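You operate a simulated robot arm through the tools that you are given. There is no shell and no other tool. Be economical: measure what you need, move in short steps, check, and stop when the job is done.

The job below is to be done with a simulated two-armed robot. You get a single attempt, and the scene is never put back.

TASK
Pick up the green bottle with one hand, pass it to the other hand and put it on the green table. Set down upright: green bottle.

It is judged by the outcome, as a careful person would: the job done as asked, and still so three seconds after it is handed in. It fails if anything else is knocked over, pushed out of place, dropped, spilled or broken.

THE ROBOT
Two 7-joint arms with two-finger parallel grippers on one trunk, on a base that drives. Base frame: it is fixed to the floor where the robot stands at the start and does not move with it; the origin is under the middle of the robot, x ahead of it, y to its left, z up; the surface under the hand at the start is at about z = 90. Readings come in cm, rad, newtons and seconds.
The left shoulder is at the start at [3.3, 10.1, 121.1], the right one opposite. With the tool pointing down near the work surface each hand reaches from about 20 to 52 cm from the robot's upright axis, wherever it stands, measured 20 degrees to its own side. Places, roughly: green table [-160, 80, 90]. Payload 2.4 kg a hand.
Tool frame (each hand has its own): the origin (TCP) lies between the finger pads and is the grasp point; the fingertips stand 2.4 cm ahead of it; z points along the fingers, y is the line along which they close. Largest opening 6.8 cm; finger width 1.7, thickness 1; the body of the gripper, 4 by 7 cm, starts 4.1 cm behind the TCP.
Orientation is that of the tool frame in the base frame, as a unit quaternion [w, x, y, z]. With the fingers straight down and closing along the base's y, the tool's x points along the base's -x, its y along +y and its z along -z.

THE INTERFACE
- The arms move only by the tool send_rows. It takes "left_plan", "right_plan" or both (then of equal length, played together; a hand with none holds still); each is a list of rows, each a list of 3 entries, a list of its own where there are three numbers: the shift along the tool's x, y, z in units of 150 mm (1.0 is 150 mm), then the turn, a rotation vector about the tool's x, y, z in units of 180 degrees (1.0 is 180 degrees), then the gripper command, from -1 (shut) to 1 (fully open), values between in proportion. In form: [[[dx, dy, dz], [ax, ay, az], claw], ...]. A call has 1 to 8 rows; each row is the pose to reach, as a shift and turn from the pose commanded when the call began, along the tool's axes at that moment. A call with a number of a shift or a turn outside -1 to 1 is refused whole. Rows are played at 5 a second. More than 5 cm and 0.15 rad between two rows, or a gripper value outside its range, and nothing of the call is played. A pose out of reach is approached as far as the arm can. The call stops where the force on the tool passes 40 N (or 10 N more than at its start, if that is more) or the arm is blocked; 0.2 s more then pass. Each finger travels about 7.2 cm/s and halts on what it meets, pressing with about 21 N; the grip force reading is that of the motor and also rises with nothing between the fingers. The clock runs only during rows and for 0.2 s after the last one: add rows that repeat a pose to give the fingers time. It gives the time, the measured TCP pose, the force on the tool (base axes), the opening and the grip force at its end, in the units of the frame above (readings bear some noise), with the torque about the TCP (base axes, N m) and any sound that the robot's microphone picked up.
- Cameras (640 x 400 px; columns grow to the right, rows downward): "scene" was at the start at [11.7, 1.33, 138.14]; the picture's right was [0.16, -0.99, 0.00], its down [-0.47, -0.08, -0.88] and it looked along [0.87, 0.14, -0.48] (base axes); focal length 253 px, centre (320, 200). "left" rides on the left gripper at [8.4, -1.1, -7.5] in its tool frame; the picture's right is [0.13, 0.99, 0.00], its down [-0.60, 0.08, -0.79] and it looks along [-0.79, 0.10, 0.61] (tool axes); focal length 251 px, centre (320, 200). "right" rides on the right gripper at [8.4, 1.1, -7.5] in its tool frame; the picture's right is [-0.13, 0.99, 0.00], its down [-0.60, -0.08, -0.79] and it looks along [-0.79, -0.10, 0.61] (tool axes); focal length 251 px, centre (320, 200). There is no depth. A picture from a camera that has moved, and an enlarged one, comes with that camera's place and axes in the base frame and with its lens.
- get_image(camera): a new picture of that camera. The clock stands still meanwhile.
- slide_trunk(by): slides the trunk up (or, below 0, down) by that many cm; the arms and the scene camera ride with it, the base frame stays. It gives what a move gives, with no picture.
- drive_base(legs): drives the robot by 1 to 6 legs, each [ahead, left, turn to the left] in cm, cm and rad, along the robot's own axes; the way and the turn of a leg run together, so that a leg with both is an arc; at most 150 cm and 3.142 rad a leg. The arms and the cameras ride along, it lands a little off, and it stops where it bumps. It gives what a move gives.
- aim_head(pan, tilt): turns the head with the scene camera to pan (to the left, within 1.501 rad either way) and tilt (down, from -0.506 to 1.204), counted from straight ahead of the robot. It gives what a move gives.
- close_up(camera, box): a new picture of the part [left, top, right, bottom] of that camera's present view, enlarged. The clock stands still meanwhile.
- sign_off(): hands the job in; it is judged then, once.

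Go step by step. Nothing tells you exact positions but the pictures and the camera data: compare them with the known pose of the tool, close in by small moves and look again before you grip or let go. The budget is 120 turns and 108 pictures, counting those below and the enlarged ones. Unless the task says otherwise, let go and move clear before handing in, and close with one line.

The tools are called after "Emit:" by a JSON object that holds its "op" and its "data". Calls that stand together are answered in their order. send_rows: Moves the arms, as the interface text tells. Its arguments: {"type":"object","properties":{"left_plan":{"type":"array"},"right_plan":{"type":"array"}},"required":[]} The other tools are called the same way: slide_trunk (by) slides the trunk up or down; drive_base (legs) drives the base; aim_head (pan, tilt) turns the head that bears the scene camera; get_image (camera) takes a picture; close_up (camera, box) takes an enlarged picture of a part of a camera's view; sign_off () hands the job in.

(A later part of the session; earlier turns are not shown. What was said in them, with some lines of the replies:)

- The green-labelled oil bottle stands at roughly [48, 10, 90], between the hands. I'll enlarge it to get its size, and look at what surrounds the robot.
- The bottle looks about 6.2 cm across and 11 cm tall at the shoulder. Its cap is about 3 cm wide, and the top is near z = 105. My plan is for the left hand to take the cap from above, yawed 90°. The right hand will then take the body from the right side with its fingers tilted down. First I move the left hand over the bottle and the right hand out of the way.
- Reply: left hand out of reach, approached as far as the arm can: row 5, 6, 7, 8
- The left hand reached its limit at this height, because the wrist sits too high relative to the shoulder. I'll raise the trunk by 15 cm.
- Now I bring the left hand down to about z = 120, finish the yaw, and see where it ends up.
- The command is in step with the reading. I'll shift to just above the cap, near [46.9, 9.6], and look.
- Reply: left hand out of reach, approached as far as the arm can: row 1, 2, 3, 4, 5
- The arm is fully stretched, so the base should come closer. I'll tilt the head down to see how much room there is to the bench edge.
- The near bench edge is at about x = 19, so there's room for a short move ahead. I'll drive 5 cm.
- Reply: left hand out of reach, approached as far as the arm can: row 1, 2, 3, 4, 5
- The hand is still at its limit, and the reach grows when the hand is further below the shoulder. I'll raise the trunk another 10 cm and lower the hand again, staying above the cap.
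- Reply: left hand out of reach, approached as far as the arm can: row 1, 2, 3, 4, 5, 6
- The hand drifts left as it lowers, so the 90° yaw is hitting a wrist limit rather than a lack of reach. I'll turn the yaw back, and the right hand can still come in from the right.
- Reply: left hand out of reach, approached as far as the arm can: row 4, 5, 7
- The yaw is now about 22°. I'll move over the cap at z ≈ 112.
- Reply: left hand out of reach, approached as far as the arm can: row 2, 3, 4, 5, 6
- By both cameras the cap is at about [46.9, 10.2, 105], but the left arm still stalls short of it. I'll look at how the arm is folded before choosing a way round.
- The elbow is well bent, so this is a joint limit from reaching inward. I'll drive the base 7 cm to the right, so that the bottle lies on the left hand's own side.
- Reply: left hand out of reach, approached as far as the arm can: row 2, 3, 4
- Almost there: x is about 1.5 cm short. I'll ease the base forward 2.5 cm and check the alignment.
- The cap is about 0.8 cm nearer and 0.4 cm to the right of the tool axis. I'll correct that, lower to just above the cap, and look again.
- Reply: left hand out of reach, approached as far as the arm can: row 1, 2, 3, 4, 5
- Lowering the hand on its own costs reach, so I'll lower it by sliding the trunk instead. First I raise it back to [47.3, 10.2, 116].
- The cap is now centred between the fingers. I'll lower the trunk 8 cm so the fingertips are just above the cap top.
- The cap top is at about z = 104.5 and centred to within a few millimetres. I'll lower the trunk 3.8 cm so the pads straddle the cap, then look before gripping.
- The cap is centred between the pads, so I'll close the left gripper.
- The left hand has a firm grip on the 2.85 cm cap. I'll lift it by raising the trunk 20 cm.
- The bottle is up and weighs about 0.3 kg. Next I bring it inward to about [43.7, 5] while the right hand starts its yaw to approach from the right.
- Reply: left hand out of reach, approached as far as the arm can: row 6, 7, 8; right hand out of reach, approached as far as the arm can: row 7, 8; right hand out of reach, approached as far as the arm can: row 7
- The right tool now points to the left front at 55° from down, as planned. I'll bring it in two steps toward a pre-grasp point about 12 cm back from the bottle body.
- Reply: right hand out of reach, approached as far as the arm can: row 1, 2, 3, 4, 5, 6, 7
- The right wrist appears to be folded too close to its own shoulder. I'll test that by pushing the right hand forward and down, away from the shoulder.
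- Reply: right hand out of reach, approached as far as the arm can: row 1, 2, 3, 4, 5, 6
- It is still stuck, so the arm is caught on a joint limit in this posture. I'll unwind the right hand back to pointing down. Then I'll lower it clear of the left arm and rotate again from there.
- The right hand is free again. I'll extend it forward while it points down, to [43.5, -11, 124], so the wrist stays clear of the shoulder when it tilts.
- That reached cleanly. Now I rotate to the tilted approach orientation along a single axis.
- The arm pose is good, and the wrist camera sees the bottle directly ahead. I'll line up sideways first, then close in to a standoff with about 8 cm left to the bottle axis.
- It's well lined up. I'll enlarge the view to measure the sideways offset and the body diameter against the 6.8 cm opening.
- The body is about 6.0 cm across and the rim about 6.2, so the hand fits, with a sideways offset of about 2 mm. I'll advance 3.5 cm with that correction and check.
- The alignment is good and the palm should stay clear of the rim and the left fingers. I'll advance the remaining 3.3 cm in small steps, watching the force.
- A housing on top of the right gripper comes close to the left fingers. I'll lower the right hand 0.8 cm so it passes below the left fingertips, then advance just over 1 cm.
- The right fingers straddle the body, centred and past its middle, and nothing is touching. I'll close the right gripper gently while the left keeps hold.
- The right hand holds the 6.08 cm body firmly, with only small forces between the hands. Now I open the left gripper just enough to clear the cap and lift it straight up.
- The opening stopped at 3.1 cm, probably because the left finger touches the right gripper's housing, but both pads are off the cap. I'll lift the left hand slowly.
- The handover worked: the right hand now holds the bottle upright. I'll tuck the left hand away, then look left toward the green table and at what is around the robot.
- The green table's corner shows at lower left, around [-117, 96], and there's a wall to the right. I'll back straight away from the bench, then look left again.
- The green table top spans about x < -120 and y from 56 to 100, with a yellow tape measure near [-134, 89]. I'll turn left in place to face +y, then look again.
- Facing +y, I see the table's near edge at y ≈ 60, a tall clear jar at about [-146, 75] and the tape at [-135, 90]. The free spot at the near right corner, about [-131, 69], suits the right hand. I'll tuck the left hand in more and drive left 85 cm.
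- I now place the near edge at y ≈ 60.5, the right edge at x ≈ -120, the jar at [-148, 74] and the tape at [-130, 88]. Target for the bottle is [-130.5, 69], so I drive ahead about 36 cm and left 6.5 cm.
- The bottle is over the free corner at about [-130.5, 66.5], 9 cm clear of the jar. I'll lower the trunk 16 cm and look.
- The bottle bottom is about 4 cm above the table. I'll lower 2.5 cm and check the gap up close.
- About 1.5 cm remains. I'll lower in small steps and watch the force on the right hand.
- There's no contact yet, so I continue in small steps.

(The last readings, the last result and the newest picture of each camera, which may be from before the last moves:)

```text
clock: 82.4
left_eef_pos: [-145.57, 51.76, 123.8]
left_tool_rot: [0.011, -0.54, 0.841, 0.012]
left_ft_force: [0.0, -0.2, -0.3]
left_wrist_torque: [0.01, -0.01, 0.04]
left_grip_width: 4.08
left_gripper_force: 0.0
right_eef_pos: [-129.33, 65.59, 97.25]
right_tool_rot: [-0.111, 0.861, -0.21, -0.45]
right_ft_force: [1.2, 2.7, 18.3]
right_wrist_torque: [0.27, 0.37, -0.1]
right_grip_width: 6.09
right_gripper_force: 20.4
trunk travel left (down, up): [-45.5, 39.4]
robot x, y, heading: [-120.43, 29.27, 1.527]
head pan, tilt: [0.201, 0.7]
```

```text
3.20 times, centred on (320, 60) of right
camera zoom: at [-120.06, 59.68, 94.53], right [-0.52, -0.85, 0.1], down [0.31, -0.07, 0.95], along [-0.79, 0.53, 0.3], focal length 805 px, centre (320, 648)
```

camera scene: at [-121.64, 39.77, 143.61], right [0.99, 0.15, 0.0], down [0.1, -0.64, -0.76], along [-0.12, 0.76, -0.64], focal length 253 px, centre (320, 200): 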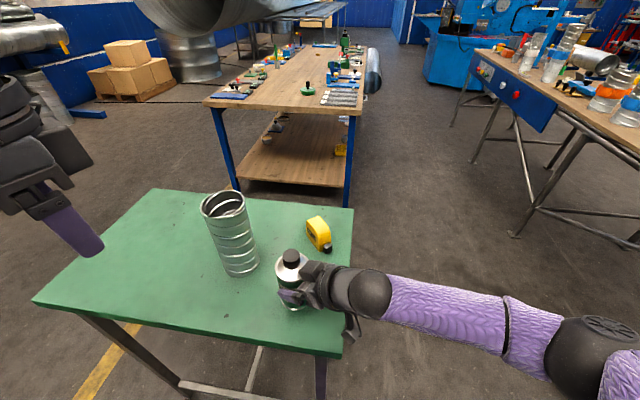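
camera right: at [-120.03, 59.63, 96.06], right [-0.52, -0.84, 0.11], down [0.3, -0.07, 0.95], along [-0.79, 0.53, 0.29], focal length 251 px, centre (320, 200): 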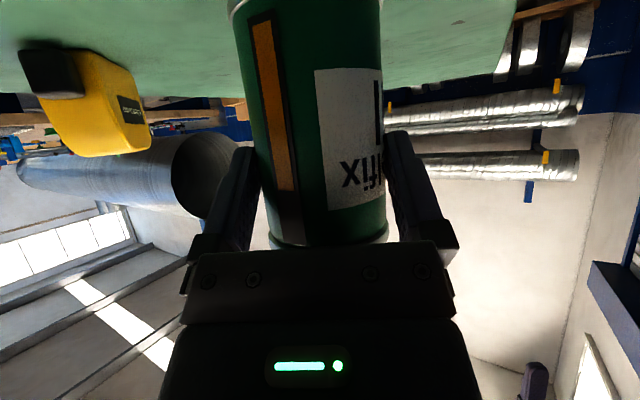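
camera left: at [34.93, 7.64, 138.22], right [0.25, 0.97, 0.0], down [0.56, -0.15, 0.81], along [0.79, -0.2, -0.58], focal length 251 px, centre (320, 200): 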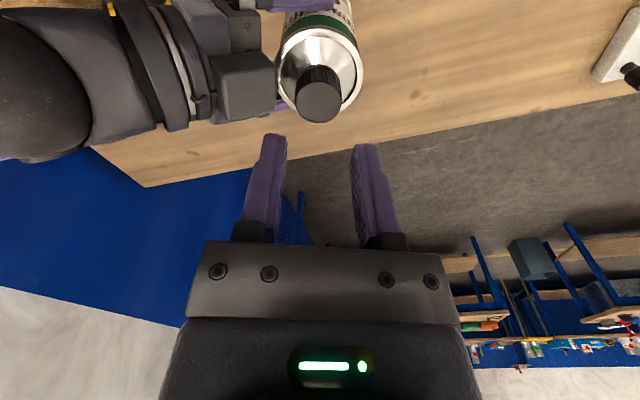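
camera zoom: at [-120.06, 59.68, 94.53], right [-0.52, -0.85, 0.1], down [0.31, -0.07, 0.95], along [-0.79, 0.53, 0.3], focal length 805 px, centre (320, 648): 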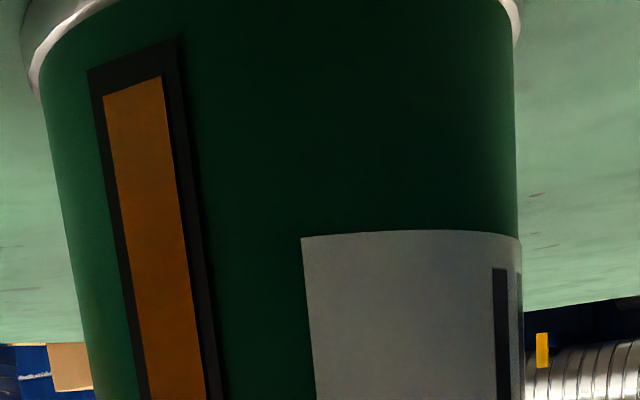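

The bottle has touched down: 18 N upward, with a torque that matches a load under the bottle. I'll take off a little of the load, then open the right gripper gradually.

Emit:
{"op": "slide_trunk", "data": {"by": 0.15}}

Emit:
{"op": "send_rows", "data": {"right_plan": [[[0, 0, 0], [0, 0, 0], 0.8], [[0, 0, 0], [0, 0, 0], 0.85], [[0, 0, 0], [0, 0, 0], 0.92], [[0, 0, 0], [0, 0, 0], 1], [[0, 0, 0], [0, 0, 0], 1]]}}

Emit:
{"op": "get_image", "data": {"camera": "right"}}

Emit:
{"op": "close_up", "data": {"camera": "scene", "box": [250, 210, 370, 330]}}

```text
clock: 82.9
left_eef_pos: [-145.73, 51.83, 123.92]
left_tool_rot: [0.012, -0.541, 0.841, 0.011]
left_ft_force: [0.1, -0.5, 0.2]
left_wrist_torque: [-0.02, 0.01, -0.01]
left_grip_width: 4.08
left_gripper_force: 0.2
right_eef_pos: [-129.49, 65.6, 97.2]
right_tool_rot: [-0.11, 0.862, -0.211, -0.448]
right_ft_force: [-1.5, 5.3, 13.3]
right_wrist_torque: [0.39, 0.45, -0.06]
right_grip_width: 6.06
right_gripper_force: 21.4
trunk travel left (down, up): [-45.7, 39.3]
robot x, y, heading: [-120.28, 29.5, 1.53]
head pan, tilt: [0.201, 0.7]
```

```text
clock: 84.1
left_eef_pos: [-145.76, 51.85, 123.93]
left_tool_rot: [0.011, -0.541, 0.841, 0.011]
left_ft_force: [0.0, 0.2, 0.2]
left_wrist_torque: [-0.06, -0.04, 0.01]
left_grip_width: 4.08
left_gripper_force: 0.0
right_eef_pos: [-129.37, 65.62, 97.02]
right_tool_rot: [-0.11, 0.862, -0.212, -0.448]
right_ft_force: [-0.6, -0.1, -0.6]
right_wrist_torque: [-0.02, -0.02, -0.01]
right_grip_width: 6.83
right_gripper_force: 0.0
trunk travel left (down, up): [-45.7, 39.3]
robot x, y, heading: [-120.33, 29.34, 1.524]
head pan, tilt: [0.201, 0.7]
```

```text
50 pictures are left
camera right: at [-120.03, 59.64, 94.52], right [-0.52, -0.84, 0.11], down [0.3, -0.07, 0.95], along [-0.79, 0.53, 0.29], focal length 251 px, centre (320, 200)
```

right: 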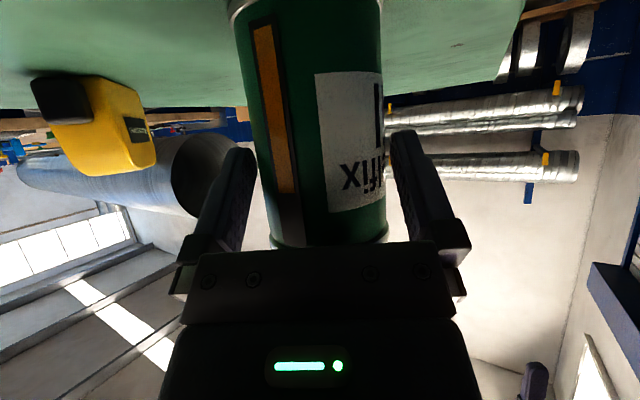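

```text
3.33 times, centred on (310, 270) of scene
camera zoom: at [-121.62, 40.16, 139.54], right [0.99, 0.15, 0.0], down [0.1, -0.64, -0.76], along [-0.12, 0.76, -0.64], focal length 844 px, centre (353, -33)
```

zoom: 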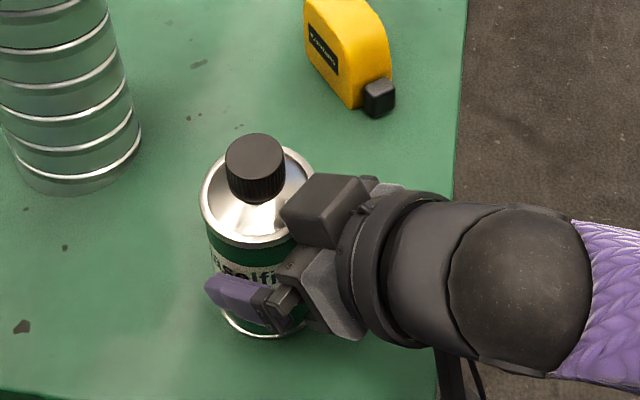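

The bottle stands free between the open fingers. I'll retreat straight back along the tool axis.

Emit:
{"op": "send_rows", "data": {"right_plan": [[[0, 0, -0.04], [0, 0, 0], 1], [[0, 0, -0.1], [0, 0, 0], 1], [[0, 0, -0.18], [0, 0, 0], 1], [[0, 0, -0.26], [0, 0, 0], 1], [[0, 0, -0.36], [0, 0, 0], 1], [[0, 0, -0.46], [0, 0, 0], 1], [[0, 0, -0.55], [0, 0, 0], 1]]}}

Emit:
{"op": "get_image", "data": {"camera": "scene"}}

Emit:
{"op": "get_image", "data": {"camera": "right"}}

```text
clock: 85.7
left_eef_pos: [-145.69, 51.81, 123.97]
left_tool_rot: [0.011, -0.539, 0.842, 0.011]
left_ft_force: [0.3, -0.1, -0.5]
left_wrist_torque: [0.03, 0.0, -0.02]
left_grip_width: 4.09
left_gripper_force: 0.0
right_eef_pos: [-123.25, 62.33, 101.9]
right_tool_rot: [-0.111, 0.861, -0.213, -0.449]
right_ft_force: [-0.4, 0.1, -0.5]
right_wrist_torque: [0.03, -0.02, -0.01]
right_grip_width: 6.78
right_gripper_force: 0.0
trunk travel left (down, up): [-45.7, 39.3]
robot x, y, heading: [-120.55, 29.46, 1.525]
head pan, tilt: [0.201, 0.7]
```

```text
48 pictures are left
camera scene: at [-121.6, 40.15, 139.54], right [0.99, 0.15, 0.0], down [0.1, -0.64, -0.76], along [-0.12, 0.76, -0.64], focal length 253 px, centre (320, 200)
```

scene: 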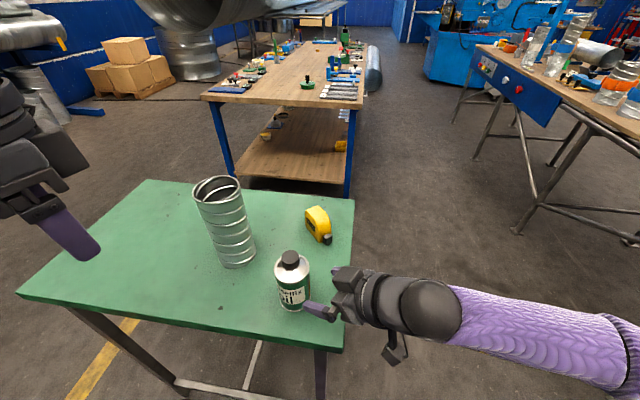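

```text
47 pictures are left
camera right: at [-114.07, 56.28, 99.31], right [-0.52, -0.84, 0.11], down [0.31, -0.07, 0.95], along [-0.79, 0.53, 0.29], focal length 251 px, centre (320, 200)
```

right: 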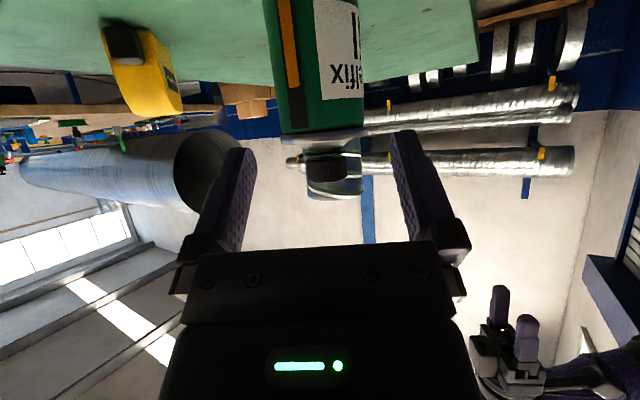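

The bottle stands upright on the green table with the fingers clear. I'll raise the trunk to move well away and take a last look.

Emit:
{"op": "slide_trunk", "data": {"by": 15}}

Emit:
{"op": "drive_base", "data": {"legs": [[-15, 0, 0]]}}

Emit:
{"op": "get_image", "data": {"camera": "scene"}}

```text
clock: 87.5
left_eef_pos: [-145.62, 51.86, 138.97]
left_tool_rot: [0.011, -0.54, 0.841, 0.012]
left_ft_force: [-0.2, 0.3, 0.0]
left_wrist_torque: [-0.03, 0.0, 0.02]
left_grip_width: 4.09
left_gripper_force: 0.1
right_eef_pos: [-123.37, 62.48, 116.73]
right_tool_rot: [-0.109, 0.861, -0.212, -0.449]
right_ft_force: [0.6, 0.5, -0.5]
right_wrist_torque: [-0.02, 0.04, -0.02]
right_grip_width: 6.8
right_gripper_force: 0.2
trunk travel left (down, up): [-60.6, 24.3]
robot x, y, heading: [-120.46, 29.28, 1.526]
head pan, tilt: [0.201, 0.7]
```

```text
clock: 88.9
left_eef_pos: [-146.37, 36.28, 138.93]
left_tool_rot: [0.011, -0.539, 0.842, 0.011]
left_ft_force: [-0.8, -0.5, -0.9]
left_wrist_torque: [-0.01, -0.03, -0.02]
left_grip_width: 4.07
left_gripper_force: 0.0
right_eef_pos: [-124.02, 46.85, 116.92]
right_tool_rot: [-0.11, 0.862, -0.212, -0.448]
right_ft_force: [-0.3, 0.7, 1.3]
right_wrist_torque: [0.01, -0.01, 0.02]
right_grip_width: 6.8
right_gripper_force: 0.1
trunk travel left (down, up): [-60.6, 24.3]
robot x, y, heading: [-120.88, 13.84, 1.522]
head pan, tilt: [0.201, 0.7]
```

```text
46 pictures are left
camera scene: at [-122.37, 23.5, 154.59], right [0.99, 0.15, 0.0], down [0.1, -0.64, -0.77], along [-0.12, 0.76, -0.64], focal length 253 px, centre (320, 200)
```

scene: 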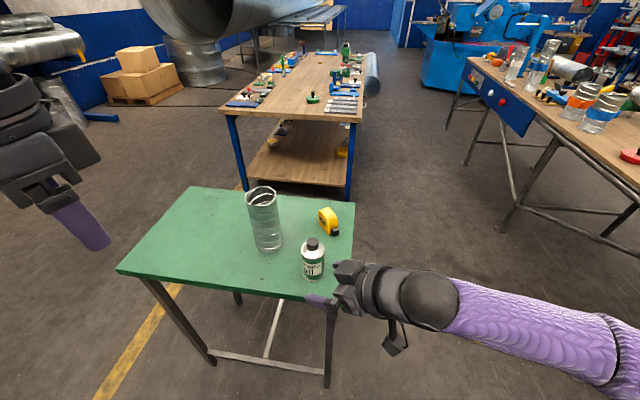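

The bottle stands upright on the green table, the jar and tape have not moved, and both hands are clear. I'm handing the job in.

Emit:
{"op": "sign_off", "data": {}}

```text
The job is handed in.
```

I picked up the green bottle with the left hand, passed it to the right hand, and set it upright on the green table without disturbing anything else.
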